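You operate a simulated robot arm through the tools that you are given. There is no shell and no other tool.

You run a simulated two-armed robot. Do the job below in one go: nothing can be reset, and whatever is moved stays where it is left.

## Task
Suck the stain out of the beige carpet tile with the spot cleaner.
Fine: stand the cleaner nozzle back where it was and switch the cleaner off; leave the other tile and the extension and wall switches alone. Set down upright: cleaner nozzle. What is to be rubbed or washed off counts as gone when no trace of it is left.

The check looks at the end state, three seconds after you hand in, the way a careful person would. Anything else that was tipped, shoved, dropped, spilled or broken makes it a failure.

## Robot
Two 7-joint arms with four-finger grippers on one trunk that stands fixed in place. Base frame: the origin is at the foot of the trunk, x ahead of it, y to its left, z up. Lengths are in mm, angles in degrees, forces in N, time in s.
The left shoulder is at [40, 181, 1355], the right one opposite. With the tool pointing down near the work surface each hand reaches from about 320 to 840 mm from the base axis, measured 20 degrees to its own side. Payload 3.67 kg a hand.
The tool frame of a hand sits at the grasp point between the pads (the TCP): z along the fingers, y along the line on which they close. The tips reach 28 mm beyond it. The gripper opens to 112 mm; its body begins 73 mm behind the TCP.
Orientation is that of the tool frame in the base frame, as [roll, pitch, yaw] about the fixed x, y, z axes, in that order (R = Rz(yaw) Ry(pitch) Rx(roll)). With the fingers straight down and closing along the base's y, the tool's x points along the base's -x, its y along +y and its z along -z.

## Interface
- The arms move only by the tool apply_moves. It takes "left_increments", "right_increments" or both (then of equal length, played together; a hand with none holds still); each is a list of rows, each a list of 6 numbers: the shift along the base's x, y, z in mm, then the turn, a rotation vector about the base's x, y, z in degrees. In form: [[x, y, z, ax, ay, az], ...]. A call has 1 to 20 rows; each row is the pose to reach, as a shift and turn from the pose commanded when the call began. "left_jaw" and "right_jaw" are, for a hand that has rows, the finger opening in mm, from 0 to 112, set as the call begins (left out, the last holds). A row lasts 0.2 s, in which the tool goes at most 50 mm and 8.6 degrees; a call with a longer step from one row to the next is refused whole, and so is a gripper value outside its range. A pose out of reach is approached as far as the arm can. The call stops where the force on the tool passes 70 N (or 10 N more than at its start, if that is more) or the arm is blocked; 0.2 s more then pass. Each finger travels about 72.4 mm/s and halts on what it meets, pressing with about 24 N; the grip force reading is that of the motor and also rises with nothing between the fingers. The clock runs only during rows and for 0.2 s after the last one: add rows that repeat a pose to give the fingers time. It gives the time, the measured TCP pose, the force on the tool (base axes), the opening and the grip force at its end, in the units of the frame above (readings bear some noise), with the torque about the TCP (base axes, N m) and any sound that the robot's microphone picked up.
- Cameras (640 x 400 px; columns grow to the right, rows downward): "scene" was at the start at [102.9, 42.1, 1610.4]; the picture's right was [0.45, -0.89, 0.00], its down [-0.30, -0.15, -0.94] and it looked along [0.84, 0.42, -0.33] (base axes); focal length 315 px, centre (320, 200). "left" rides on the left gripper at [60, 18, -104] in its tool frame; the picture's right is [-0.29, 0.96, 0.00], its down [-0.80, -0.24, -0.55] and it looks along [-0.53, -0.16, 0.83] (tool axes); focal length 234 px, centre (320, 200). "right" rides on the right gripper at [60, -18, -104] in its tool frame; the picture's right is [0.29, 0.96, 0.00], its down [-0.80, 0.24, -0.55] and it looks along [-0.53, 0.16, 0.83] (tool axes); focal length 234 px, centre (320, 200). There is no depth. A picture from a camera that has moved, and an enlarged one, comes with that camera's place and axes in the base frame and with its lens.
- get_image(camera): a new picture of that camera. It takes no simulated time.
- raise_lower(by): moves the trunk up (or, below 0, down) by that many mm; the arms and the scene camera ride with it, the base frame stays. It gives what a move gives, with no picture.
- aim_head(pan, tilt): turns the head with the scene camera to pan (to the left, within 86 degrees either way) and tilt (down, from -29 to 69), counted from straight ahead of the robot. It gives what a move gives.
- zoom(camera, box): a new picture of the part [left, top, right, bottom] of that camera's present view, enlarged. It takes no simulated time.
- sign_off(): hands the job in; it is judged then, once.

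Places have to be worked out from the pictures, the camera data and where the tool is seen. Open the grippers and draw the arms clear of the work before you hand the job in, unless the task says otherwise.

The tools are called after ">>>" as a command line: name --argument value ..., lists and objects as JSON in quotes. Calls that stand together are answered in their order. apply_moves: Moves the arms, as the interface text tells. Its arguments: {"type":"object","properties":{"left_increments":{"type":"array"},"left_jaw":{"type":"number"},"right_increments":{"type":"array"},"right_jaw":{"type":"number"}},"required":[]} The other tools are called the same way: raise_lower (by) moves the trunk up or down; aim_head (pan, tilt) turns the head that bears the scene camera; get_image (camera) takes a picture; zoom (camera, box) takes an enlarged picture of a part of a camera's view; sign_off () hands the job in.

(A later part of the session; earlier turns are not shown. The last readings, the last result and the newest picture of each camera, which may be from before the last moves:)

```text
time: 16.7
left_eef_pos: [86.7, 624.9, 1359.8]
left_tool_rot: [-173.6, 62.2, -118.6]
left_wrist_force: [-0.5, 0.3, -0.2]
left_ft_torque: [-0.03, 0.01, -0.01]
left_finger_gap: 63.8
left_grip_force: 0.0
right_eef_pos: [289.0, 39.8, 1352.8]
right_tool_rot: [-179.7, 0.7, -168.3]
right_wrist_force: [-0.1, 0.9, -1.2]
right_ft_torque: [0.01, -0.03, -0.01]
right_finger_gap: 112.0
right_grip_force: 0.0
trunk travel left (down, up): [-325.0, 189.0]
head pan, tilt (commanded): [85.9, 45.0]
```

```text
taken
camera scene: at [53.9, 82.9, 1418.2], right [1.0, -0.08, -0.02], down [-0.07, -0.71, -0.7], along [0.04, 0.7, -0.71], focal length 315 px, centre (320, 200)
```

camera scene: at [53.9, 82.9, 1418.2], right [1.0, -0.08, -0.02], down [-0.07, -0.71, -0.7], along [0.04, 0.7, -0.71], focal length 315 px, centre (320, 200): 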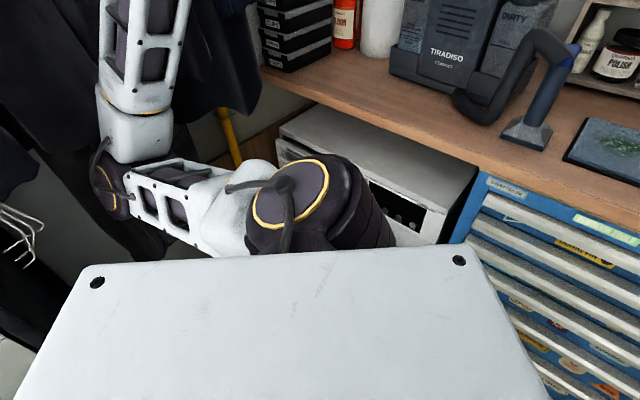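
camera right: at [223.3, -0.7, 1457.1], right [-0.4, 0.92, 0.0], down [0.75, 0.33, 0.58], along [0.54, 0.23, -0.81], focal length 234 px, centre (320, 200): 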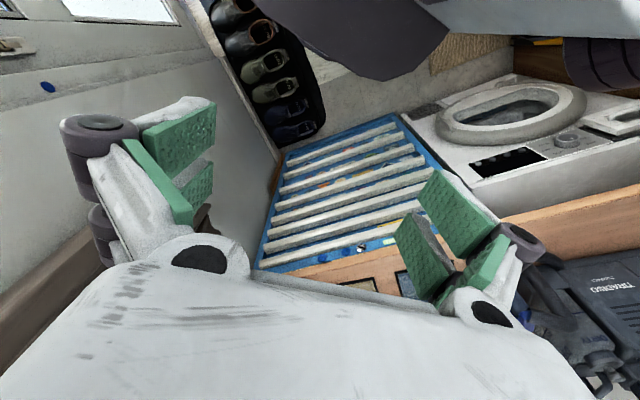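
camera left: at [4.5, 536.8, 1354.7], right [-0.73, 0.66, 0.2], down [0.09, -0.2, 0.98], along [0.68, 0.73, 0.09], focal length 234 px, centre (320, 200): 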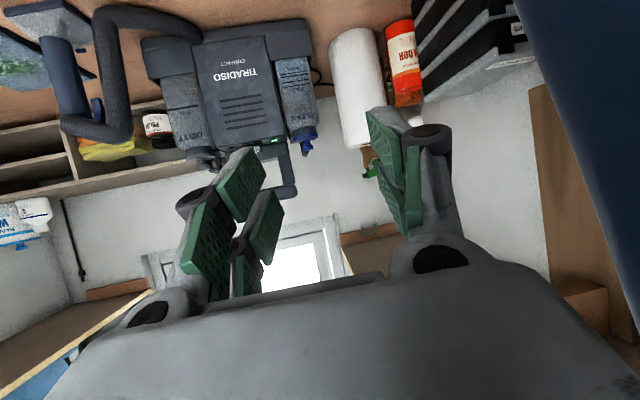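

The left forearm is folded out to the left, against the hanging coats. The hands and head are all offset about +30 mm in x, so the arm seems to be pushing the body off them. I'll ease the left hand forward and inward, away from the coats, in short steps.

>>> apply_moves --left_increments '[[15, -5, 0, 0, 0, -1], [35, -10, 0, 0, 0, -3], [60, -15, 0, 0, 0, -5], [90, -20, 0, 0, 0, -7], [120, -25, 0, 0, 0, -9], [150, -30, 0, 0, 0, -11], [180, -35, 0, 0, 0, -11], [180, -35, 0, 0, 0, -11]]'

>>> aim_head --pan 86 --tilt 15

>>> get_image --camera "scene"

```text
time: 17.6
left_eef_pos: [116.5, 605.4, 1376.4]
left_tool_rot: [-157.8, 66.0, -109.1]
left_wrist_force: [0.1, -0.2, 0.9]
left_ft_torque: [-0.04, -0.02, 0.01]
left_finger_gap: 64.1
left_grip_force: 0.1
right_eef_pos: [283.8, 39.4, 1357.8]
right_tool_rot: [-180.0, 1.0, -167.9]
right_wrist_force: [0.2, -0.5, -1.2]
right_ft_torque: [0.07, 0.05, 0.03]
right_finger_gap: 112.1
right_grip_force: 0.0
trunk travel left (down, up): [-325.0, 189.0]
head pan, tilt (commanded): [85.9, 45.0]
stopped in row 4 (left hand): the arm was blocked; the commanded pose is now the measured one
```

```text
time: 18.5
left_eef_pos: [118.5, 607.6, 1372.7]
left_tool_rot: [-158.7, 65.8, -109.8]
left_wrist_force: [0.1, -0.2, 0.3]
left_ft_torque: [0.03, 0.04, 0.01]
left_finger_gap: 64.1
left_grip_force: 0.0
right_eef_pos: [284.7, 38.0, 1354.5]
right_tool_rot: [-179.9, 0.8, -167.8]
right_wrist_force: [0.2, -0.1, 0.1]
right_ft_torque: [0.0, -0.03, -0.02]
right_finger_gap: 112.0
right_grip_force: 0.0
trunk travel left (down, up): [-325.0, 189.0]
head pan, tilt (commanded): [85.9, 15.0]
```

```text
taken
camera scene: at [50.8, 92.2, 1465.8], right [1.0, -0.08, -0.02], down [-0.04, -0.26, -0.97], along [0.07, 0.96, -0.26], focal length 315 px, centre (320, 200)
```

scene: 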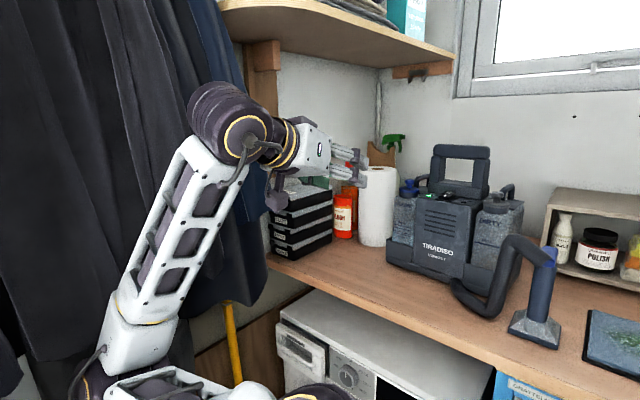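

The elbow is still pressed back into the coats and the wrist orientation has drifted. I'll keep the current orientation and only translate outward along the arm's reach, so the elbow straightens away from the coats.

>>> apply_moves --left_increments '[[8, 8, 2, 0, 0, 0], [20, 20, 4, 0, 0, 0], [35, 33, 6, 0, 0, 0], [50, 46, 8, 0, 0, 0], [65, 59, 10, 0, 0, 0], [80, 72, 12, 0, 0, 0], [95, 85, 14, 0, 0, 0], [110, 98, 16, 0, 0, 0], [125, 110, 18, 0, 0, 0], [125, 110, 18, 0, 0, 0]]'

>>> get_image --camera "scene"

```text
time: 19.6
left_eef_pos: [126.6, 644.6, 1399.9]
left_tool_rot: [-134.4, 67.6, -86.7]
left_wrist_force: [-0.1, -1.4, -0.7]
left_ft_torque: [0.0, -0.02, -0.01]
left_finger_gap: 64.1
left_grip_force: 0.1
right_eef_pos: [281.0, 34.5, 1356.4]
right_tool_rot: [179.5, 1.2, -167.5]
right_wrist_force: [-0.2, -1.2, -0.7]
right_ft_torque: [0.04, 0.03, 0.0]
right_finger_gap: 112.2
right_grip_force: 0.0
trunk travel left (down, up): [-325.0, 189.0]
head pan, tilt (commanded): [85.9, 15.0]
stopped in row 5 (left hand): the arm was blocked; the commanded pose is now the measured one
```

```text
taken
camera scene: at [48.4, 82.3, 1468.9], right [1.0, -0.08, -0.02], down [-0.04, -0.25, -0.97], along [0.07, 0.97, -0.25], focal length 315 px, centre (320, 200)
```

scene: 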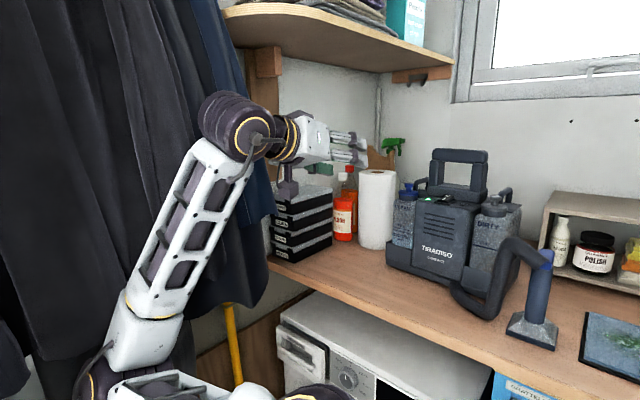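

The elbow isn't moving while the wrist twists, so something is holding the elbow or upper arm. I'll look further down at the elbow to see what it's caught on.

>>> aim_head --pan 86 --tilt 40

>>> zoom --camera "scene" --box '[0, 50, 320, 300]'

>>> get_image --camera "left"

>>> get_image --camera "right"

```text
time: 20.4
left_eef_pos: [128.3, 645.0, 1397.2]
left_tool_rot: [-135.2, 67.6, -87.6]
left_wrist_force: [0.6, -1.0, -1.0]
left_ft_torque: [-0.01, -0.03, -0.03]
left_finger_gap: 63.7
left_grip_force: 0.0
right_eef_pos: [281.5, 33.8, 1355.5]
right_tool_rot: [179.7, 1.0, -167.5]
right_wrist_force: [1.1, -0.9, -0.4]
right_ft_torque: [0.0, 0.02, 0.02]
right_finger_gap: 112.0
right_grip_force: 0.0
trunk travel left (down, up): [-325.0, 189.0]
head pan, tilt (commanded): [85.9, 40.0]
```

```text
1.60 times, centred on (160, 175) of scene
camera zoom: at [47.3, 74.0, 1427.0], right [1.0, -0.08, -0.02], down [-0.06, -0.63, -0.77], along [0.05, 0.77, -0.64], focal length 504 px, centre (576, 240)
```

zoom: 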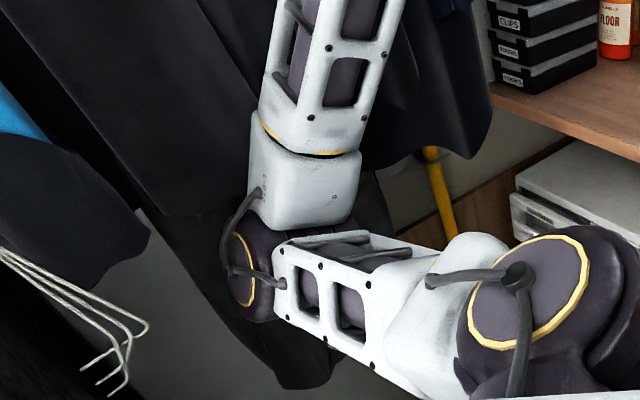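

```text
taken
camera left: at [44.7, 562.4, 1367.0], right [-0.71, 0.7, 0.01], down [-0.21, -0.22, 0.95], along [0.67, 0.67, 0.31], focal length 234 px, centre (320, 200)
```

left: 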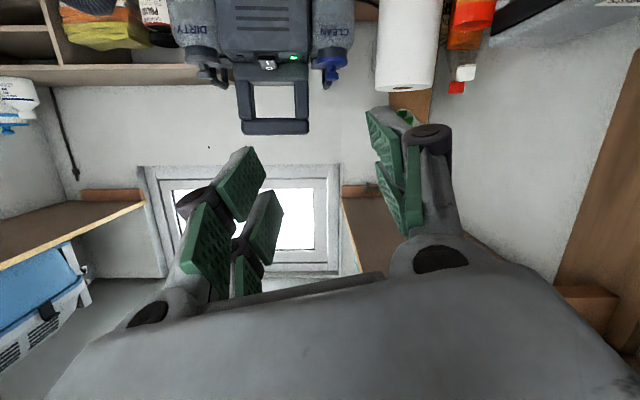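

```text
taken
camera right: at [224.6, 2.9, 1456.9], right [-0.49, 0.87, 0.0], down [0.72, 0.4, 0.57], along [0.5, 0.28, -0.82], focal length 234 px, centre (320, 200)
```

right: 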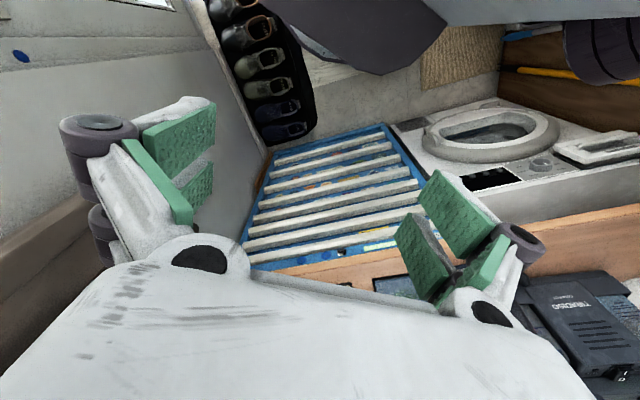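

The elbow sits back-left in the coats with the wrist folded close to the shoulder. Tilting the tool back down about its tip will carry the wrist up and forward and unfold the elbow. I'll combine that with a small outward shift, undoing the roll drift as well.

>>> apply_moves --left_increments '[[3, 3, 3, -1.3, 3.5, -0.4], [8, 8, 6, -3.2, 8.7, -1.1], [13, 13, 9, -5.2, 14, -1.8], [18, 18, 12, -7.2, 19.3, -2.4], [23, 23, 15, -9.1, 24.5, -3.1], [28, 28, 18, -11, 29.8, -3.7], [33, 33, 20, -13, 35, -4.4], [33, 33, 20, -13, 35, -4.4]]'

>>> get_image --camera "scene"

```text
time: 21.2
left_eef_pos: [93.5, 656.8, 1420.2]
left_tool_rot: [-136.2, 63.7, -89.3]
left_wrist_force: [-0.6, -0.4, -1.0]
left_ft_torque: [0.03, 0.01, 0.01]
left_finger_gap: 64.1
left_grip_force: 0.0
right_eef_pos: [281.9, 35.5, 1359.7]
right_tool_rot: [179.3, 1.0, -166.9]
right_wrist_force: [-0.3, -1.3, -0.4]
right_ft_torque: [0.08, -0.05, 0.0]
right_finger_gap: 111.9
right_grip_force: 0.0
trunk travel left (down, up): [-325.0, 189.0]
head pan, tilt (commanded): [85.9, 40.0]
stopped in row 3 (left hand): the arm was blocked; the commanded pose is now the measured one
```

```text
taken
camera scene: at [59.1, 73.3, 1430.5], right [1.0, -0.09, -0.02], down [-0.08, -0.63, -0.77], along [0.06, 0.77, -0.63], focal length 315 px, centre (320, 200)
```

scene: 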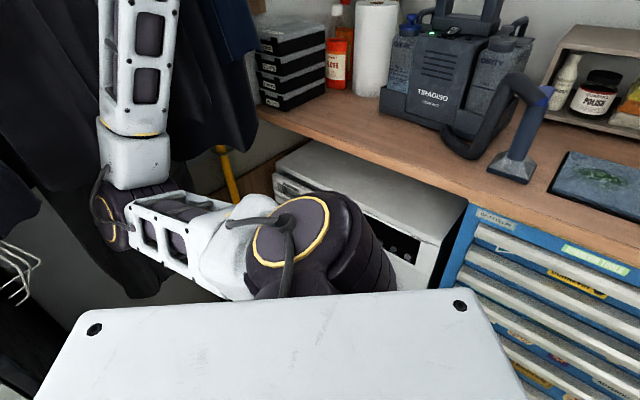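

That made it lean a bit more, so the forearm can't swing that way. I'll zoom in on the elbow and wrist to see what they touch before trying another direction.

>>> zoom --camera "scene" --box '[0, 120, 200, 320]'

>>> aim_head --pan 86 --tilt 0

>>> get_image --camera "scene"

>>> get_image --camera "left"

```text
2.00 times, centred on (100, 220) of scene
camera zoom: at [59.1, 73.3, 1430.5], right [1.0, -0.09, -0.02], down [-0.08, -0.63, -0.77], along [0.06, 0.77, -0.63], focal length 630 px, centre (760, 160)
```

zoom: 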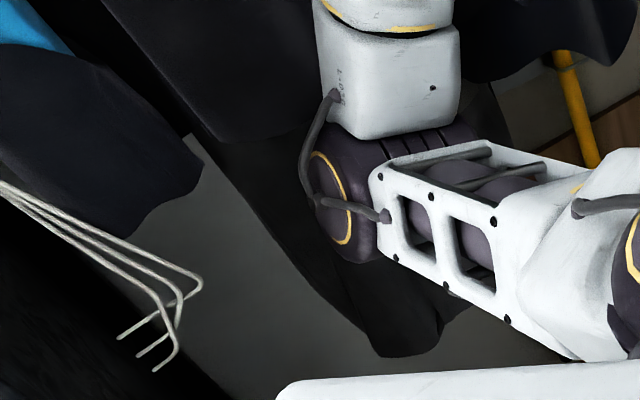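

```text
time: 22.2
left_eef_pos: [89.0, 653.4, 1416.6]
left_tool_rot: [-136.3, 63.6, -89.1]
left_wrist_force: [0.3, 0.0, -0.1]
left_ft_torque: [-0.02, -0.01, 0.0]
left_finger_gap: 63.8
left_grip_force: 0.0
right_eef_pos: [281.1, 34.6, 1355.9]
right_tool_rot: [179.3, 1.1, -166.7]
right_wrist_force: [-0.5, -1.0, 0.2]
right_ft_torque: [0.03, 0.0, 0.02]
right_finger_gap: 111.9
right_grip_force: 0.1
trunk travel left (down, up): [-325.0, 189.0]
head pan, tilt (commanded): [85.9, 0.0]
```

```text
taken
camera scene: at [60.2, 78.2, 1490.6], right [1.0, -0.09, -0.02], down [-0.02, 0.01, -1.0], along [0.09, 1.0, 0.01], focal length 315 px, centre (320, 200)
```

scene: 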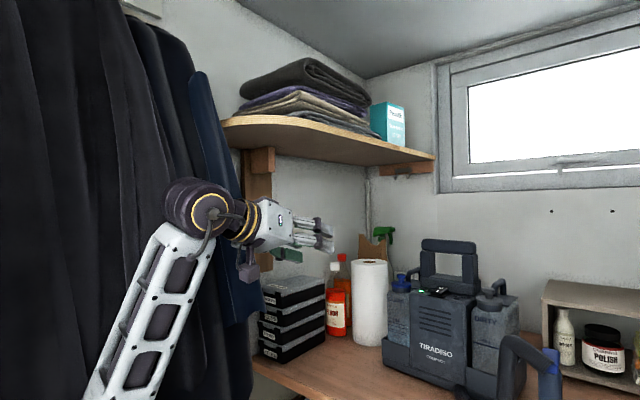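

```text
taken
camera left: at [4.8, 571.1, 1391.1], right [-0.7, 0.71, -0.04], down [-0.21, -0.16, 0.97], along [0.68, 0.69, 0.26], focal length 234 px, centre (320, 200)
```

left: 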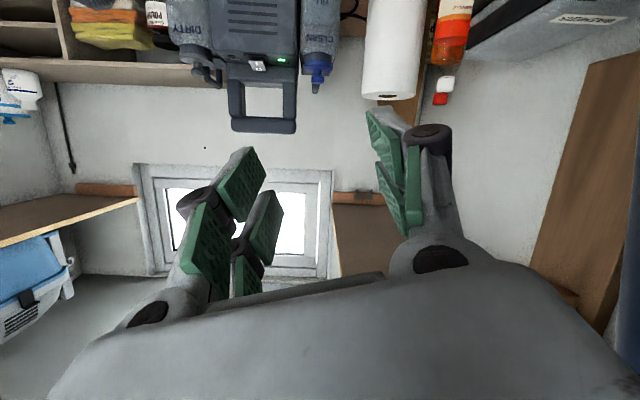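

The forearm and elbow stand among the hanging clothes at back-left. The cleanest way out is to swing the whole arm about the shoulder's vertical axis, yawing the hand with it, so the elbow sweeps forward without folding any further. I'll try 30° of that in small steps.

>>> apply_moves --left_increments '[[21, -0.5, 0, 0, 0, -2.5], [42, -1.8, 0, 0, 0, -5], [63, -4.1, 0, 0, 0, -7.5], [83.7, -7.3, 0, 0, 0, -10], [104, -11.4, 0, 0, 0, -12.5], [124.8, -16.4, 0, 0, 0, -15], [145, -22.3, 0, 0, 0, -17.5], [164.9, -29, 0, 0, 0, -20], [184.5, -36.7, 0, 0, 0, -22.5], [203.7, -45.2, 0, 0, 0, -25], [222.6, -54.5, 0, 0, 0, -27.5], [241, -64.6, 0, 0, 0, -30]]'

>>> get_image --camera "scene"

```text
time: 23.5
left_eef_pos: [138.4, 645.9, 1435.5]
left_tool_rot: [-116.3, 63.4, -81.8]
left_wrist_force: [0.1, 0.2, -0.3]
left_ft_torque: [-0.01, 0.02, -0.06]
left_finger_gap: 63.9
left_grip_force: 0.0
right_eef_pos: [278.2, 34.7, 1357.1]
right_tool_rot: [179.2, 1.2, -166.1]
right_wrist_force: [0.6, 0.5, 0.6]
right_ft_torque: [0.05, 0.03, 0.01]
right_finger_gap: 112.2
right_grip_force: 0.0
trunk travel left (down, up): [-325.0, 189.0]
head pan, tilt (commanded): [85.9, 0.0]
stopped in row 6 (left hand): the arm was blocked; the commanded pose is now the measured one
```

```text
taken
camera scene: at [55.2, 65.8, 1493.9], right [1.0, -0.08, -0.02], down [-0.02, 0.02, -1.0], along [0.08, 1.0, 0.02], focal length 315 px, centre (320, 200)
```

scene: 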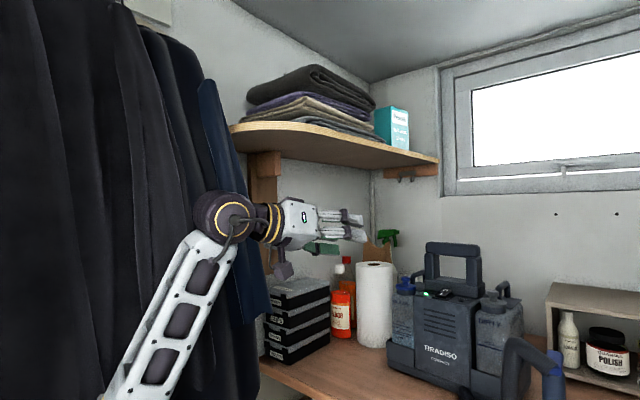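

That gained about 50 mm of forward travel, and the wrist swung clear of the nearest coat. Reaching far forward will force the elbow out from behind, so I'll keep pulling the hand forward in small steps and correct the roll drift as it goes.

>>> apply_moves --left_increments '[[20, -2, -3, 1.6, 1, -0.4], [40, -5, -6, 3.2, 2, -0.8], [60, -8, -9, 4.8, 3, -1.2], [80, -11, -12, 6.4, 4, -1.6], [100, -14, -15, 8, 5, -2], [120, -18, -18, 9.6, 6, -2.4], [140, -22, -21, 11.2, 7, -2.8], [160, -26, -24, 12.8, 8, -3.2], [180, -30, -27, 14.4, 9, -3.6], [200, -35, -30, 16, 10, -4], [200, -35, -30, 16, 10, -4]]'

>>> get_image --camera "scene"

```text
time: 24.6
left_eef_pos: [169.7, 648.0, 1440.8]
left_tool_rot: [-100.4, 68.1, -67.2]
left_wrist_force: [-0.7, -0.8, -0.6]
left_ft_torque: [-0.01, 0.01, 0.0]
left_finger_gap: 64.2
left_grip_force: 0.1
right_eef_pos: [271.7, 43.5, 1359.4]
right_tool_rot: [179.3, 1.2, -165.6]
right_wrist_force: [0.3, -0.5, 0.1]
right_ft_torque: [0.01, 0.06, 0.01]
right_finger_gap: 111.9
right_grip_force: 0.1
trunk travel left (down, up): [-325.0, 189.0]
head pan, tilt (commanded): [85.9, 0.0]
stopped in row 5 (left hand): the arm was blocked; the commanded pose is now the measured one
```

```text
taken
camera scene: at [49.9, 70.1, 1494.1], right [1.0, -0.08, -0.02], down [-0.02, 0.01, -1.0], along [0.08, 1.0, 0.01], focal length 315 px, centre (320, 200)
```

scene: 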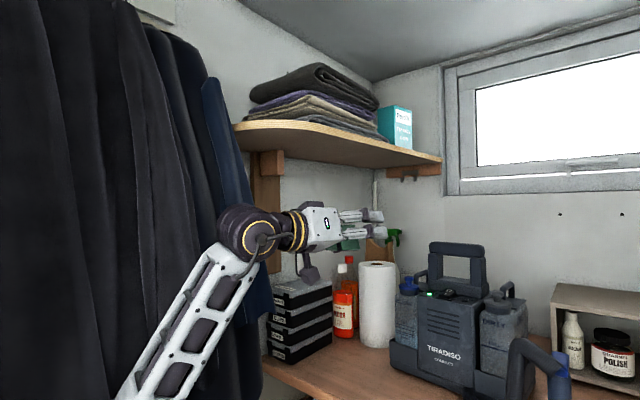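

The wrist is clearly coming out and the lean is decreasing. I'll continue pulling forward.

>>> apply_moves --left_increments '[[20, -2, -3, 0, 0, 0], [40, -5, -6, 0, 0, 0], [60, -8, -9, 0, 0, 0], [80, -11, -12, 0, 0, 0], [100, -14, -15, 0, 0, 0], [120, -18, -18, 0, 0, 0], [140, -22, -21, 0, 0, 0], [160, -26, -24, 0, 0, 0], [180, -30, -27, 0, 0, 0], [200, -35, -30, 0, 0, 0]]'

>>> aim_head --pan 86 --tilt 30

>>> get_image --camera "scene"

```text
time: 25.6
left_eef_pos: [184.7, 649.4, 1454.9]
left_tool_rot: [-80.7, 62.4, -48.2]
left_wrist_force: [0.6, -1.8, -1.2]
left_ft_torque: [0.02, 0.01, 0.03]
left_finger_gap: 63.9
left_grip_force: 0.1
right_eef_pos: [266.6, 49.5, 1359.2]
right_tool_rot: [179.3, 1.3, -165.6]
right_wrist_force: [0.6, -0.1, -0.4]
right_ft_torque: [0.02, 0.0, 0.02]
right_finger_gap: 112.0
right_grip_force: 0.1
trunk travel left (down, up): [-325.0, 189.0]
head pan, tilt (commanded): [85.9, 0.0]
stopped in row 4 (left hand): the arm was blocked; the commanded pose is now the measured one
```

```text
time: 26.5
left_eef_pos: [187.5, 647.3, 1451.2]
left_tool_rot: [-81.6, 62.7, -48.9]
left_wrist_force: [-1.3, -0.2, 0.1]
left_ft_torque: [-0.06, 0.04, -0.01]
left_finger_gap: 64.1
left_grip_force: 0.1
right_eef_pos: [267.8, 47.8, 1356.5]
right_tool_rot: [179.4, 1.3, -165.5]
right_wrist_force: [0.5, 0.4, -0.5]
right_ft_torque: [-0.03, 0.06, -0.03]
right_finger_gap: 112.0
right_grip_force: 0.0
trunk travel left (down, up): [-325.0, 189.0]
head pan, tilt (commanded): [85.9, 30.0]
```

```text
taken
camera scene: at [44.3, 72.9, 1442.9], right [1.0, -0.07, -0.01], down [-0.05, -0.49, -0.87], along [0.05, 0.87, -0.49], focal length 315 px, centre (320, 200)
```

scene: 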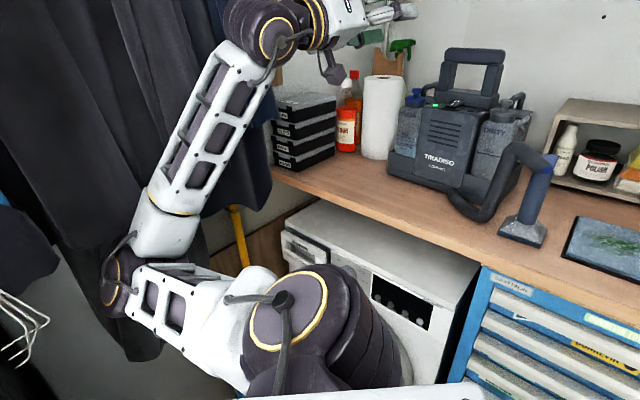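

The elbow hasn't moved. Earlier, before the snag, it was about 200 mm higher, so lifting the hand should pull it up and out the way it came. I'll raise the hand with a little forward motion.

>>> apply_moves --left_increments '[[3, 0, 15, 0, 0, 0], [8, 0, 35, 0, 0, 0], [13, 0, 55, 0, 0, 0], [18, 0, 75, 0, 0, 0], [23, 0, 95, 0, 0, 0], [28, 0, 115, 0, 0, 0], [33, 0, 135, 0, 0, 0], [38, 0, 155, 0, 0, 0], [43, 0, 175, 0, 0, 0], [48, 0, 195, 0, 0, 0]]'

>>> get_image --camera "scene"

```text
time: 27.2
left_eef_pos: [144.1, 653.5, 1514.3]
left_tool_rot: [-68.5, 55.0, -37.0]
left_wrist_force: [-0.6, -0.8, -0.2]
left_ft_torque: [-0.03, 0.01, -0.02]
left_finger_gap: 64.1
left_grip_force: 0.1
right_eef_pos: [269.6, 51.9, 1359.4]
right_tool_rot: [179.3, 1.3, -165.6]
right_wrist_force: [-0.9, -0.4, 0.4]
right_ft_torque: [0.03, -0.02, -0.01]
right_finger_gap: 111.8
right_grip_force: 0.1
trunk travel left (down, up): [-325.0, 189.0]
head pan, tilt (commanded): [85.9, 30.0]
stopped in row 3 (left hand): the arm was blocked; the commanded pose is now the measured one
```

```text
taken
camera scene: at [49.0, 73.0, 1444.8], right [1.0, -0.08, -0.02], down [-0.05, -0.49, -0.87], along [0.06, 0.87, -0.49], focal length 315 px, centre (320, 200)
```

scene: 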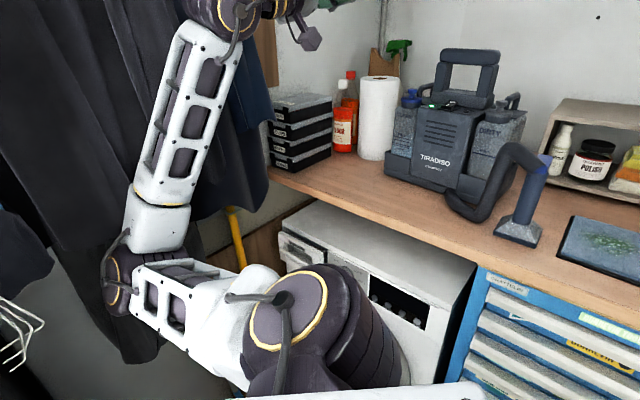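

The forearm just pivots around a fixed elbow, so the elbow itself must be jammed. I'll zoom in closely on the elbow to understand the contact.

>>> zoom --camera "scene" --box '[40, 160, 240, 380]'

>>> aim_head --pan 86 --tilt 62

>>> get_image --camera "scene"

```text
1.82 times, centred on (140, 270) of scene
camera zoom: at [49.0, 73.0, 1444.8], right [1.0, -0.08, -0.02], down [-0.05, -0.49, -0.87], along [0.06, 0.87, -0.49], focal length 572 px, centre (647, 73)
```

zoom: 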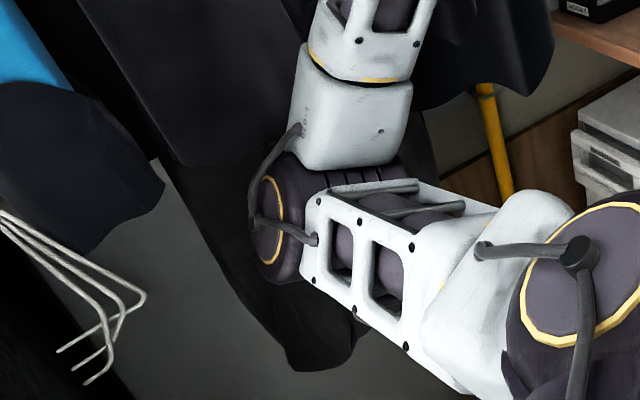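

```text
time: 28.2
left_eef_pos: [146.2, 651.5, 1511.8]
left_tool_rot: [-68.7, 55.3, -37.4]
left_wrist_force: [-0.3, 0.3, 0.8]
left_ft_torque: [0.01, 0.0, 0.02]
left_finger_gap: 64.0
left_grip_force: 0.1
right_eef_pos: [270.1, 50.3, 1356.7]
right_tool_rot: [179.4, 1.1, -165.3]
right_wrist_force: [-0.9, 0.0, -0.3]
right_ft_torque: [-0.03, 0.0, 0.0]
right_finger_gap: 111.9
right_grip_force: 0.0
trunk travel left (down, up): [-325.0, 189.0]
head pan, tilt (commanded): [85.9, 62.0]
```

```text
taken
camera scene: at [46.5, 47.9, 1398.0], right [1.0, -0.08, -0.02], down [-0.08, -0.87, -0.48], along [0.02, 0.48, -0.88], focal length 315 px, centre (320, 200)
```

scene: 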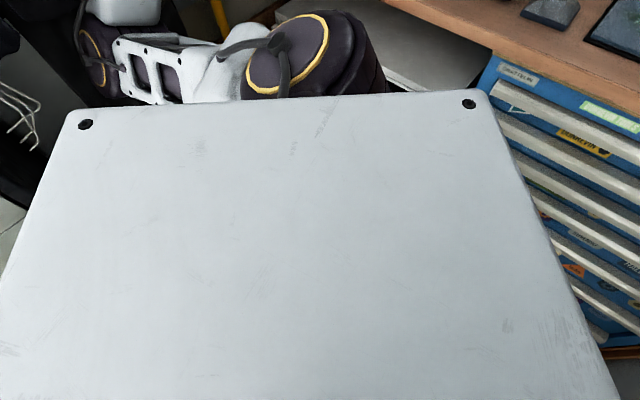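

The elbow is back-left at roughly (-215, 430, 1130), against the clothes. Their hems end lower down, so lowering the trunk may slide it free. Before that I'll check the right side for anything the right arm could hit.

>>> aim_head --pan -70 --tilt 40

>>> get_image --camera "scene"

>>> get_image --camera "left"

```text
time: 30.6
left_eef_pos: [146.3, 652.2, 1510.7]
left_tool_rot: [-68.9, 55.3, -37.4]
left_wrist_force: [0.1, -0.2, -0.4]
left_ft_torque: [-0.01, 0.04, 0.01]
left_finger_gap: 64.1
left_grip_force: 0.0
right_eef_pos: [270.1, 51.6, 1356.4]
right_tool_rot: [179.4, 1.2, -165.4]
right_wrist_force: [-0.4, -0.2, -0.1]
right_ft_torque: [-0.01, 0.0, -0.03]
right_finger_gap: 112.0
right_grip_force: 0.1
trunk travel left (down, up): [-325.0, 189.0]
head pan, tilt (commanded): [-70.0, 40.0]
```

```text
taken
camera scene: at [70.2, -96.5, 1424.6], right [-0.94, -0.33, 0.01], down [-0.23, 0.62, -0.75], along [0.24, -0.71, -0.66], focal length 315 px, centre (320, 200)
```

scene: 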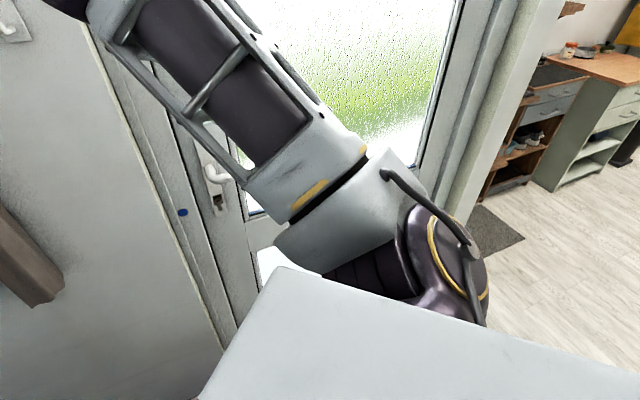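

```text
taken
camera left: at [82.3, 587.4, 1431.7], right [-0.5, 0.82, -0.27], down [-0.71, -0.21, 0.67], along [0.49, 0.53, 0.69], focal length 234 px, centre (320, 200)
```

left: 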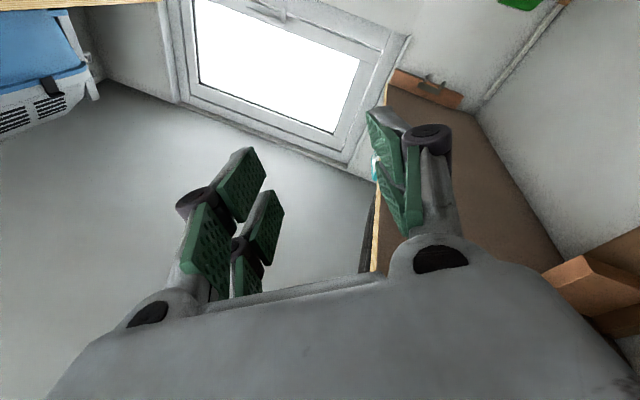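

On the right, the arm hangs clear of the door and has open space behind it. I'll lower the trunk a modest 60 mm and see whether the lean relaxes.

>>> raise_lower --by -60

>>> aim_head --pan 86 --tilt 30

>>> get_image --camera "scene"

```text
time: 31.6
left_eef_pos: [137.8, 658.4, 1450.4]
left_tool_rot: [-68.8, 55.0, -37.3]
left_wrist_force: [0.2, -0.2, 0.2]
left_ft_torque: [0.02, 0.03, 0.0]
left_finger_gap: 63.8
left_grip_force: 0.0
right_eef_pos: [262.1, 55.3, 1297.8]
right_tool_rot: [179.6, 1.5, -165.4]
right_wrist_force: [0.6, 0.2, 0.7]
right_ft_torque: [0.01, 0.04, 0.0]
right_finger_gap: 111.9
right_grip_force: 0.0
trunk travel left (down, up): [-265.0, 249.0]
head pan, tilt (commanded): [-70.0, 40.0]
```

```text
time: 34.0
left_eef_pos: [137.7, 657.4, 1450.2]
left_tool_rot: [-69.0, 55.0, -37.5]
left_wrist_force: [-0.3, 0.0, -0.4]
left_ft_torque: [-0.01, 0.03, -0.01]
left_finger_gap: 64.3
left_grip_force: 0.1
right_eef_pos: [260.5, 55.4, 1298.6]
right_tool_rot: [179.7, 1.5, -165.4]
right_wrist_force: [1.0, -0.5, 0.8]
right_ft_torque: [0.0, 0.02, 0.0]
right_finger_gap: 112.0
right_grip_force: 0.0
trunk travel left (down, up): [-265.0, 249.0]
head pan, tilt (commanded): [85.9, 30.0]
```

```text
taken
camera scene: at [38.5, 78.3, 1383.2], right [1.0, -0.07, -0.01], down [-0.04, -0.49, -0.87], along [0.06, 0.87, -0.49], focal length 315 px, centre (320, 200)
```

scene: 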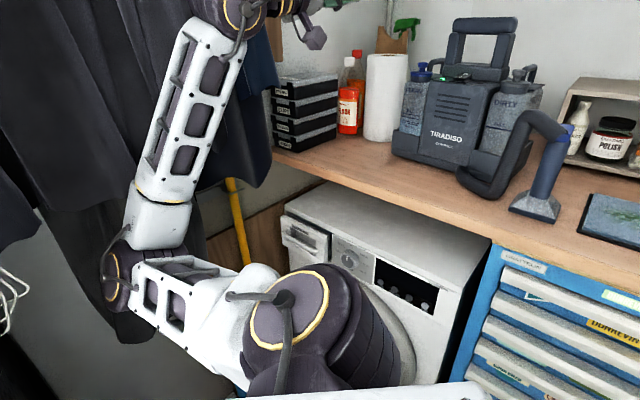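

The lean has dropped from about 20 mm to 13 mm, so lowering helps. I'll go down another 100 mm.

>>> raise_lower --by -100

>>> get_image --camera "scene"

```text
time: 35.4
left_eef_pos: [123.8, 669.3, 1346.7]
left_tool_rot: [-69.0, 54.2, -37.5]
left_wrist_force: [0.1, 0.0, -0.1]
left_ft_torque: [0.0, -0.01, -0.01]
left_finger_gap: 64.0
left_grip_force: 0.1
right_eef_pos: [248.5, 67.7, 1201.1]
right_tool_rot: [-179.7, 2.0, -165.2]
right_wrist_force: [-0.2, -0.8, -0.3]
right_ft_torque: [0.02, 0.01, 0.02]
right_finger_gap: 112.0
right_grip_force: 0.0
trunk travel left (down, up): [-165.0, 349.0]
head pan, tilt (commanded): [85.9, 30.0]
```

```text
taken
camera scene: at [26.1, 89.9, 1283.1], right [1.0, -0.07, 0.0], down [-0.04, -0.5, -0.87], along [0.06, 0.86, -0.5], focal length 315 px, centre (320, 200)
```

scene: 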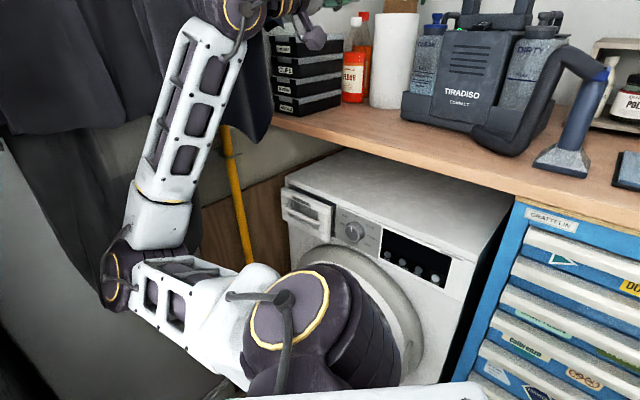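

The lean is fully gone, so the elbow is free. Now I'll bring the hand forward to the front of the bench while restoring the 45° tool tilt. That is a turn of about 65°, almost all pitch.

>>> apply_moves --left_increments '[[15, -7, -3, -0.6, 4, -0.1], [34, -16, -7, -1.4, 9.5, -0.2], [53, -25, -11, -2.3, 15, -0.3], [72, -34, -15, -3.1, 20.5, -0.4], [91, -43, -19, -3.9, 26, -0.5], [110, -52, -23, -4.8, 31.5, -0.6], [129, -61, -27, -5.6, 37, -0.7], [148, -70, -31, -6.4, 42.5, -0.9], [167, -79, -35, -7.3, 48, -1], [186, -88, -39, -8.1, 53.5, -1.1], [206, -98, -43, -8.9, 59, -1.2], [226, -109, -47, -9.7, 64.1, -1.3], [226, -109, -47, -9.7, 64.1, -1.3]]'

>>> get_image --camera "scene"

```text
time: 37.0
left_eef_pos: [194.1, 608.8, 1359.7]
left_tool_rot: [-117.8, 63.7, -80.6]
left_wrist_force: [0.5, 0.7, 0.0]
left_ft_torque: [-0.04, 0.04, 0.05]
left_finger_gap: 64.4
left_grip_force: 0.0
right_eef_pos: [254.6, 66.8, 1199.9]
right_tool_rot: [179.7, 1.6, -165.6]
right_wrist_force: [1.2, 1.0, -0.6]
right_ft_torque: [0.06, 0.05, 0.0]
right_finger_gap: 111.8
right_grip_force: 0.0
trunk travel left (down, up): [-165.0, 349.0]
head pan, tilt (commanded): [85.9, 30.0]
stopped in row 8 (left hand): the arm was blocked; the commanded pose is now the measured one
```

```text
taken
camera scene: at [35.4, 82.4, 1284.5], right [1.0, -0.07, -0.01], down [-0.04, -0.49, -0.87], along [0.06, 0.87, -0.49], focal length 315 px, centre (320, 200)
```

scene: 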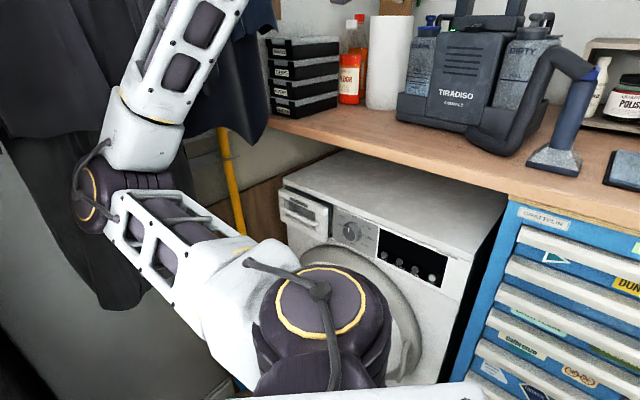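

This time the elbow did move, but it touched the coats again at a higher level (the lean is back to about 10 mm). I'll lower the trunk another 100 mm to put the elbow under the bulk of the clothes before swinging forward.

>>> raise_lower --by -100

>>> get_image --camera "scene"

```text
time: 38.3
left_eef_pos: [190.4, 613.1, 1252.8]
left_tool_rot: [-118.5, 63.4, -81.3]
left_wrist_force: [-0.2, 0.4, 0.0]
left_ft_torque: [0.01, 0.02, -0.02]
left_finger_gap: 64.0
left_grip_force: 0.0
right_eef_pos: [248.0, 70.7, 1099.5]
right_tool_rot: [-179.7, 1.9, -165.4]
right_wrist_force: [-0.8, 0.7, 0.4]
right_ft_torque: [0.0, -0.02, -0.01]
right_finger_gap: 112.0
right_grip_force: 0.0
trunk travel left (down, up): [-65.0, 449.0]
head pan, tilt (commanded): [85.9, 30.0]
```

```text
taken
camera scene: at [26.0, 89.9, 1181.8], right [1.0, -0.07, 0.0], down [-0.04, -0.5, -0.87], along [0.06, 0.86, -0.5], focal length 315 px, centre (320, 200)
```

scene: 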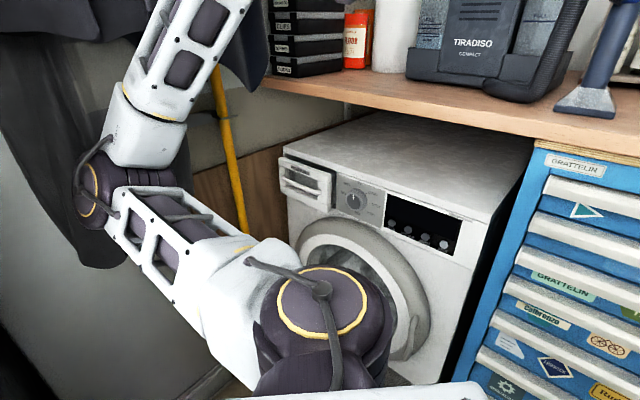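

The lean is zero again, so the elbow hangs free. I'll swing the whole arm forward about the shoulder axis by 36° in small steps.

>>> apply_moves --left_increments '[[22.4, -8.5, 0, 0, 0, -3], [44.3, -18.1, 0, 0, 0, -6], [65.7, -28.8, 0, 0, 0, -9], [86.5, -40.6, 0, 0, 0, -12], [106.7, -53.5, 0, 0, 0, -15], [126.2, -67.5, 0, 0, 0, -18], [144.8, -82.5, 0, 0, 0, -21], [162.7, -98.3, 0, 0, 0, -24], [179.8, -115.2, 0, 0, 0, -27], [195.9, -132.9, 0, 0, 0, -30], [211.1, -151.4, 0, 0, 0, -33], [225.3, -170.7, 0, 0, 0, -36], [225.3, -170.7, 0, 0, 0, -36]]'

>>> get_image --camera "scene"

```text
time: 41.1
left_eef_pos: [413.6, 444.3, 1253.4]
left_tool_rot: [-118.4, 63.4, -117.3]
left_wrist_force: [0.5, -0.1, 0.0]
left_ft_torque: [-0.01, 0.0, 0.02]
left_finger_gap: 64.3
left_grip_force: 0.1
right_eef_pos: [246.1, 69.9, 1098.8]
right_tool_rot: [-179.7, 1.9, -165.3]
right_wrist_force: [0.0, -0.3, -0.1]
right_ft_torque: [0.03, -0.01, -0.02]
right_finger_gap: 112.0
right_grip_force: 0.0
trunk travel left (down, up): [-65.0, 449.0]
head pan, tilt (commanded): [85.9, 30.0]
```

```text
taken
camera scene: at [25.4, 90.5, 1181.7], right [1.0, -0.07, 0.0], down [-0.03, -0.5, -0.87], along [0.06, 0.86, -0.5], focal length 315 px, centre (320, 200)
```

scene: 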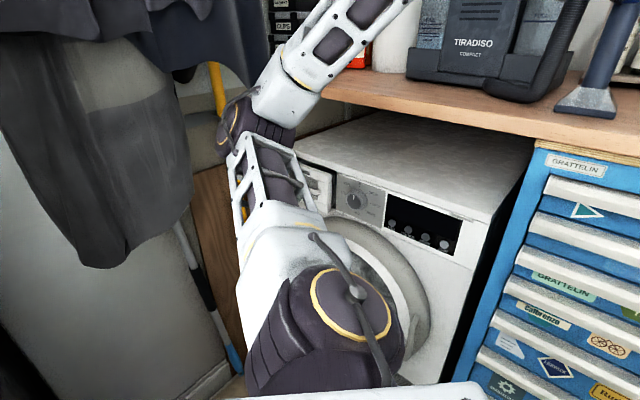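

The swing worked: the arm is free, the trunk is upright, and the clothes hang as before. Staying low keeps the arm better extended, so I'll keep the trunk low and turn the tool to the 45° bench-facing tilt in front of the nozzle.

>>> apply_moves --left_increments '[[1.5, 7, -3, 0.9, 4.3, 3.7], [3, 15, -6, 1.8, 8.7, 7.5], [5, 23, -9, 2.7, 13.1, 11.3], [6.5, 31, -12, 3.5, 17.4, 15.1], [8, 39, -15, 4.4, 21.7, 18.8], [9.5, 47, -18, 5.3, 26, 22.6], [11, 55, -20, 6.2, 30.3, 26.4], [12.8, 62.7, -23, 7, 34.5, 30], [12.8, 62.7, -23, 7.8, 38.2, 33.2], [12.8, 62.7, -23, 7.8, 38.2, 33.2]]' --left_jaw 64

>>> get_image --camera "left"

>>> aim_head --pan 45 --tilt 10

>>> get_image --camera "scene"

```text
time: 43.3
left_eef_pos: [429.4, 508.2, 1229.3]
left_tool_rot: [180.0, 45.0, -135.0]
left_wrist_force: [0.6, 0.2, -0.9]
left_ft_torque: [0.0, 0.0, -0.01]
left_finger_gap: 64.1
left_grip_force: 0.0
right_eef_pos: [246.9, 71.2, 1100.6]
right_tool_rot: [-179.7, 1.9, -165.5]
right_wrist_force: [0.0, 0.5, 0.5]
right_ft_torque: [0.0, -0.02, -0.03]
right_finger_gap: 112.0
right_grip_force: 0.0
trunk travel left (down, up): [-65.0, 449.0]
head pan, tilt (commanded): [85.9, 30.0]
```

```text
taken
camera left: at [334.2, 438.6, 1260.8], right [-0.53, 0.82, 0.2], down [0.29, -0.05, 0.96], along [0.79, 0.57, -0.21], focal length 234 px, centre (320, 200)
```

left: 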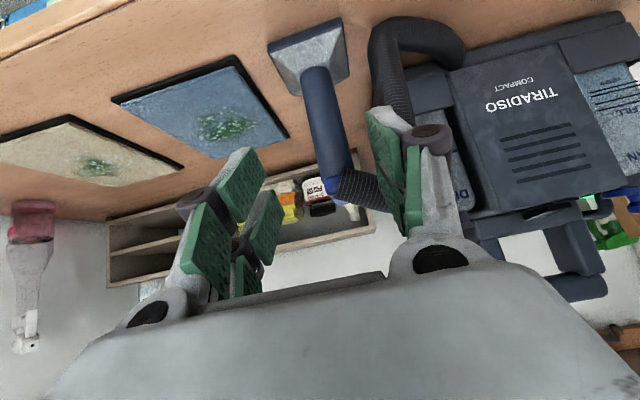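

```text
time: 44.4
left_eef_pos: [430.0, 507.3, 1229.2]
left_tool_rot: [180.0, 45.1, -134.9]
left_wrist_force: [0.1, -0.2, -0.9]
left_ft_torque: [-0.05, -0.05, -0.04]
left_finger_gap: 64.2
left_grip_force: 0.0
right_eef_pos: [248.2, 70.1, 1099.4]
right_tool_rot: [-179.7, 1.9, -165.4]
right_wrist_force: [-0.2, 0.3, -0.3]
right_ft_torque: [0.01, -0.01, -0.02]
right_finger_gap: 111.9
right_grip_force: 0.1
trunk travel left (down, up): [-65.0, 449.0]
head pan, tilt (commanded): [45.0, 10.0]
```

```text
taken
camera scene: at [85.2, 65.9, 1214.0], right [0.71, -0.71, 0.0], down [-0.12, -0.12, -0.98], along [0.7, 0.7, -0.17], focal length 315 px, centre (320, 200)
```

scene: 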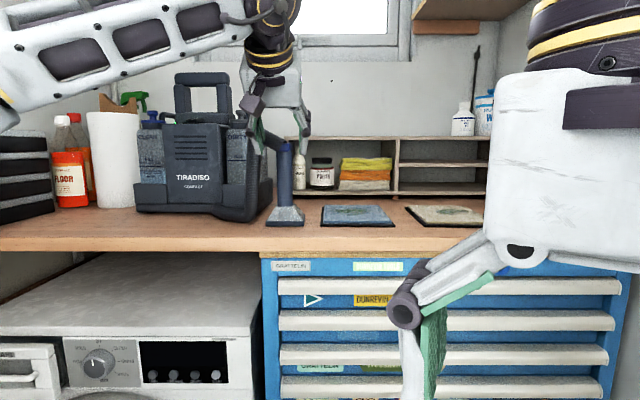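

The tool is exactly at the planned tilt, and the hand camera sees the nozzle ahead with the hose on its left. I'll look left to check how much room the elbow has from the clothes before I adjust the trunk height.

>>> aim_head --pan 86 --tilt 10

>>> get_image --camera "scene"

>>> zoom --camera "left" --box '[240, 0, 480, 240]'

```text
time: 45.5
left_eef_pos: [429.3, 507.6, 1229.5]
left_tool_rot: [-180.0, 44.9, -135.0]
left_wrist_force: [-0.5, 0.6, -0.3]
left_ft_torque: [-0.02, 0.06, -0.02]
left_finger_gap: 63.8
left_grip_force: 0.0
right_eef_pos: [248.1, 70.5, 1098.2]
right_tool_rot: [-179.8, 1.9, -165.4]
right_wrist_force: [0.1, 0.0, 0.3]
right_ft_torque: [-0.02, -0.01, -0.01]
right_finger_gap: 112.0
right_grip_force: 0.0
trunk travel left (down, up): [-65.0, 449.0]
head pan, tilt (commanded): [85.9, 10.0]
```

```text
taken
camera scene: at [26.1, 92.9, 1214.1], right [1.0, -0.07, 0.0], down [-0.01, -0.17, -0.98], along [0.07, 0.98, -0.17], focal length 315 px, centre (320, 200)
```

scene: 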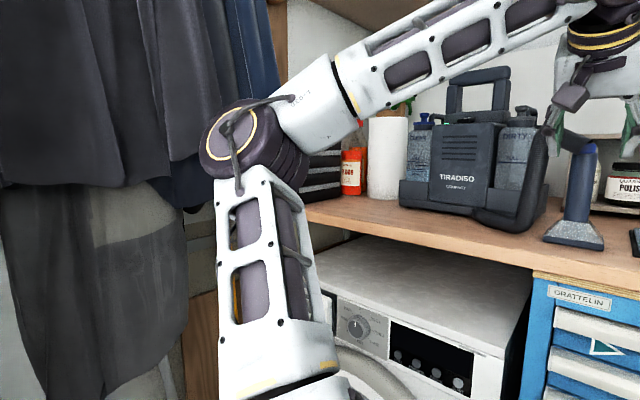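

```text
1.67 times, centred on (360, 120) of left
camera zoom: at [334.4, 438.1, 1260.9], right [-0.53, 0.82, 0.2], down [0.29, -0.05, 0.96], along [0.79, 0.57, -0.21], focal length 390 px, centre (253, 333)
```

zoom: 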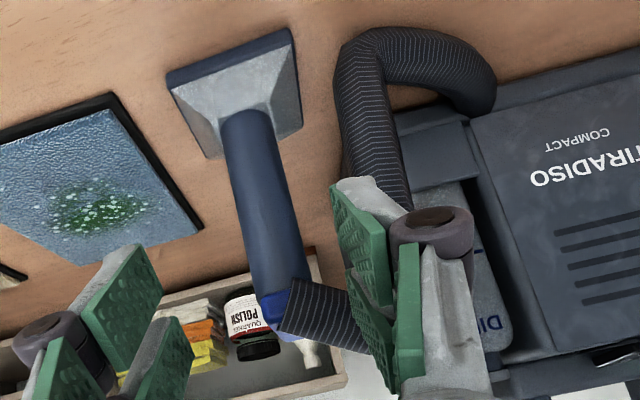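

The elbow is clear of the coats and arm extension is good at this trunk height, so I'll leave the trunk here. From the hand camera, the stem is at U≈-60, V≈779 (about 34 mm thick) and the hose edge at U≈-114. I'll tilt to 55°, narrow the fingers to 48 mm and stage 110 mm back along the approach line.

>>> apply_moves --left_increments '[[5, 6, -12, 2.4, -2.4, 0], [11, 14, -28, 4.8, -4.8, 0], [16.5, 21, -46.5, 7.07, -7.07, 0], [16.5, 21, -46.5, 7.07, -7.07, 0]]' --left_jaw 48

>>> get_image --camera "left"

>>> aim_head --pan 45 --tilt 10

>>> zoom --camera "scene" --box '[200, 80, 420, 240]'

```text
time: 46.5
left_eef_pos: [445.1, 528.9, 1182.7]
left_tool_rot: [-179.9, 55.1, -135.1]
left_wrist_force: [1.0, -0.2, 1.0]
left_ft_torque: [0.02, 0.01, 0.0]
left_finger_gap: 48.1
left_grip_force: 0.1
right_eef_pos: [247.7, 72.2, 1099.3]
right_tool_rot: [-179.6, 1.8, -165.4]
right_wrist_force: [-0.2, -0.4, -0.3]
right_ft_torque: [-0.02, -0.01, -0.02]
right_finger_gap: 112.2
right_grip_force: 0.0
trunk travel left (down, up): [-65.0, 449.0]
head pan, tilt (commanded): [85.9, 10.0]
```

```text
taken
camera left: at [346.8, 456.9, 1194.5], right [-0.56, 0.79, 0.24], down [0.17, -0.17, 0.97], along [0.81, 0.58, -0.04], focal length 234 px, centre (320, 200)
```

left: 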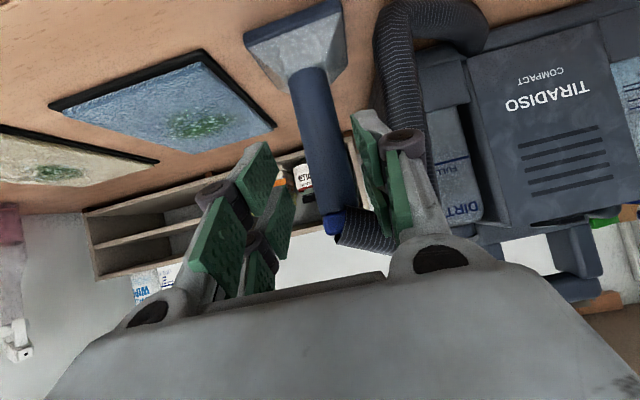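

```text
time: 47.6
left_eef_pos: [444.0, 528.9, 1183.4]
left_tool_rot: [179.9, 55.0, -134.9]
left_wrist_force: [1.2, -0.4, 0.9]
left_ft_torque: [0.0, -0.01, -0.01]
left_finger_gap: 47.9
left_grip_force: 0.0
right_eef_pos: [247.7, 72.0, 1097.8]
right_tool_rot: [-179.6, 2.0, -165.4]
right_wrist_force: [-0.7, 0.1, -0.3]
right_ft_torque: [-0.02, 0.03, 0.02]
right_finger_gap: 112.2
right_grip_force: 0.1
trunk travel left (down, up): [-65.0, 449.0]
head pan, tilt (commanded): [45.0, 10.0]
```

```text
2.50 times, centred on (310, 160) of scene
camera zoom: at [85.2, 66.0, 1214.1], right [0.71, -0.71, 0.0], down [-0.12, -0.12, -0.98], along [0.7, 0.7, -0.17], focal length 787 px, centre (345, 300)
```

zoom: 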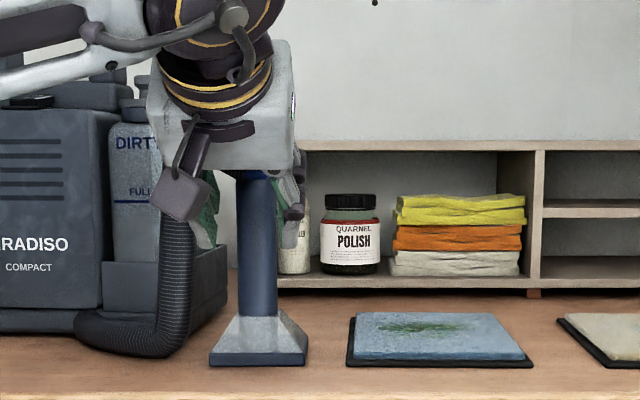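

The stem measures U≈-60, right on the tool's centerline, with the fingers straddling it. I'll advance 70 mm along the approach axis and check clearances before closing in.

>>> apply_moves --left_increments '[[10, 9.5, -10, 0, 0, 0], [20.5, 20, -20, 0, 0, 0], [31, 30, -30, 0, 0, 0], [41, 40, -40, 0, 0, 0], [41, 40, -40, 0, 0, 0]]'

>>> get_image --camera "left"

>>> zoom --camera "scene" --box '[200, 80, 420, 240]'

```text
time: 48.8
left_eef_pos: [486.3, 567.4, 1143.8]
left_tool_rot: [179.9, 54.9, -135.0]
left_wrist_force: [0.3, -0.1, -0.1]
left_ft_torque: [0.0, 0.04, -0.01]
left_finger_gap: 48.3
left_grip_force: 0.1
right_eef_pos: [247.3, 71.3, 1099.4]
right_tool_rot: [-179.7, 2.0, -165.3]
right_wrist_force: [0.5, 0.1, 0.9]
right_ft_torque: [0.02, 0.03, -0.01]
right_finger_gap: 111.7
right_grip_force: 0.1
trunk travel left (down, up): [-65.0, 449.0]
head pan, tilt (commanded): [45.0, 10.0]
```

```text
taken
camera left: at [388.2, 496.3, 1154.8], right [-0.56, 0.79, 0.24], down [0.17, -0.17, 0.97], along [0.81, 0.58, -0.04], focal length 234 px, centre (320, 200)
```

left: 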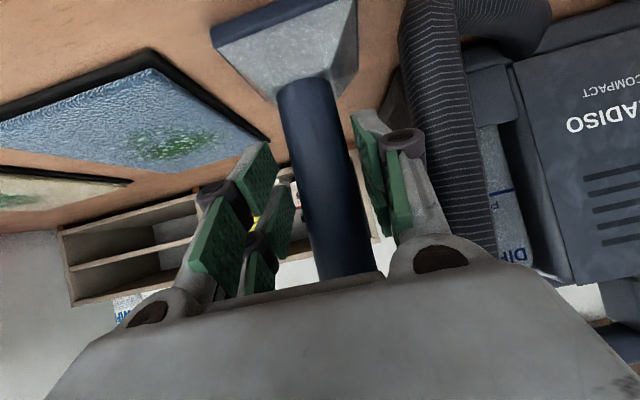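

```text
2.50 times, centred on (310, 160) of scene
camera zoom: at [85.0, 65.7, 1214.1], right [0.71, -0.71, 0.0], down [-0.12, -0.12, -0.98], along [0.7, 0.7, -0.17], focal length 787 px, centre (345, 300)
```

zoom: 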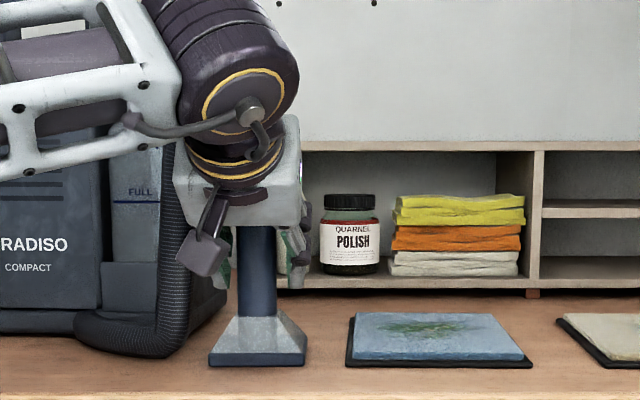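

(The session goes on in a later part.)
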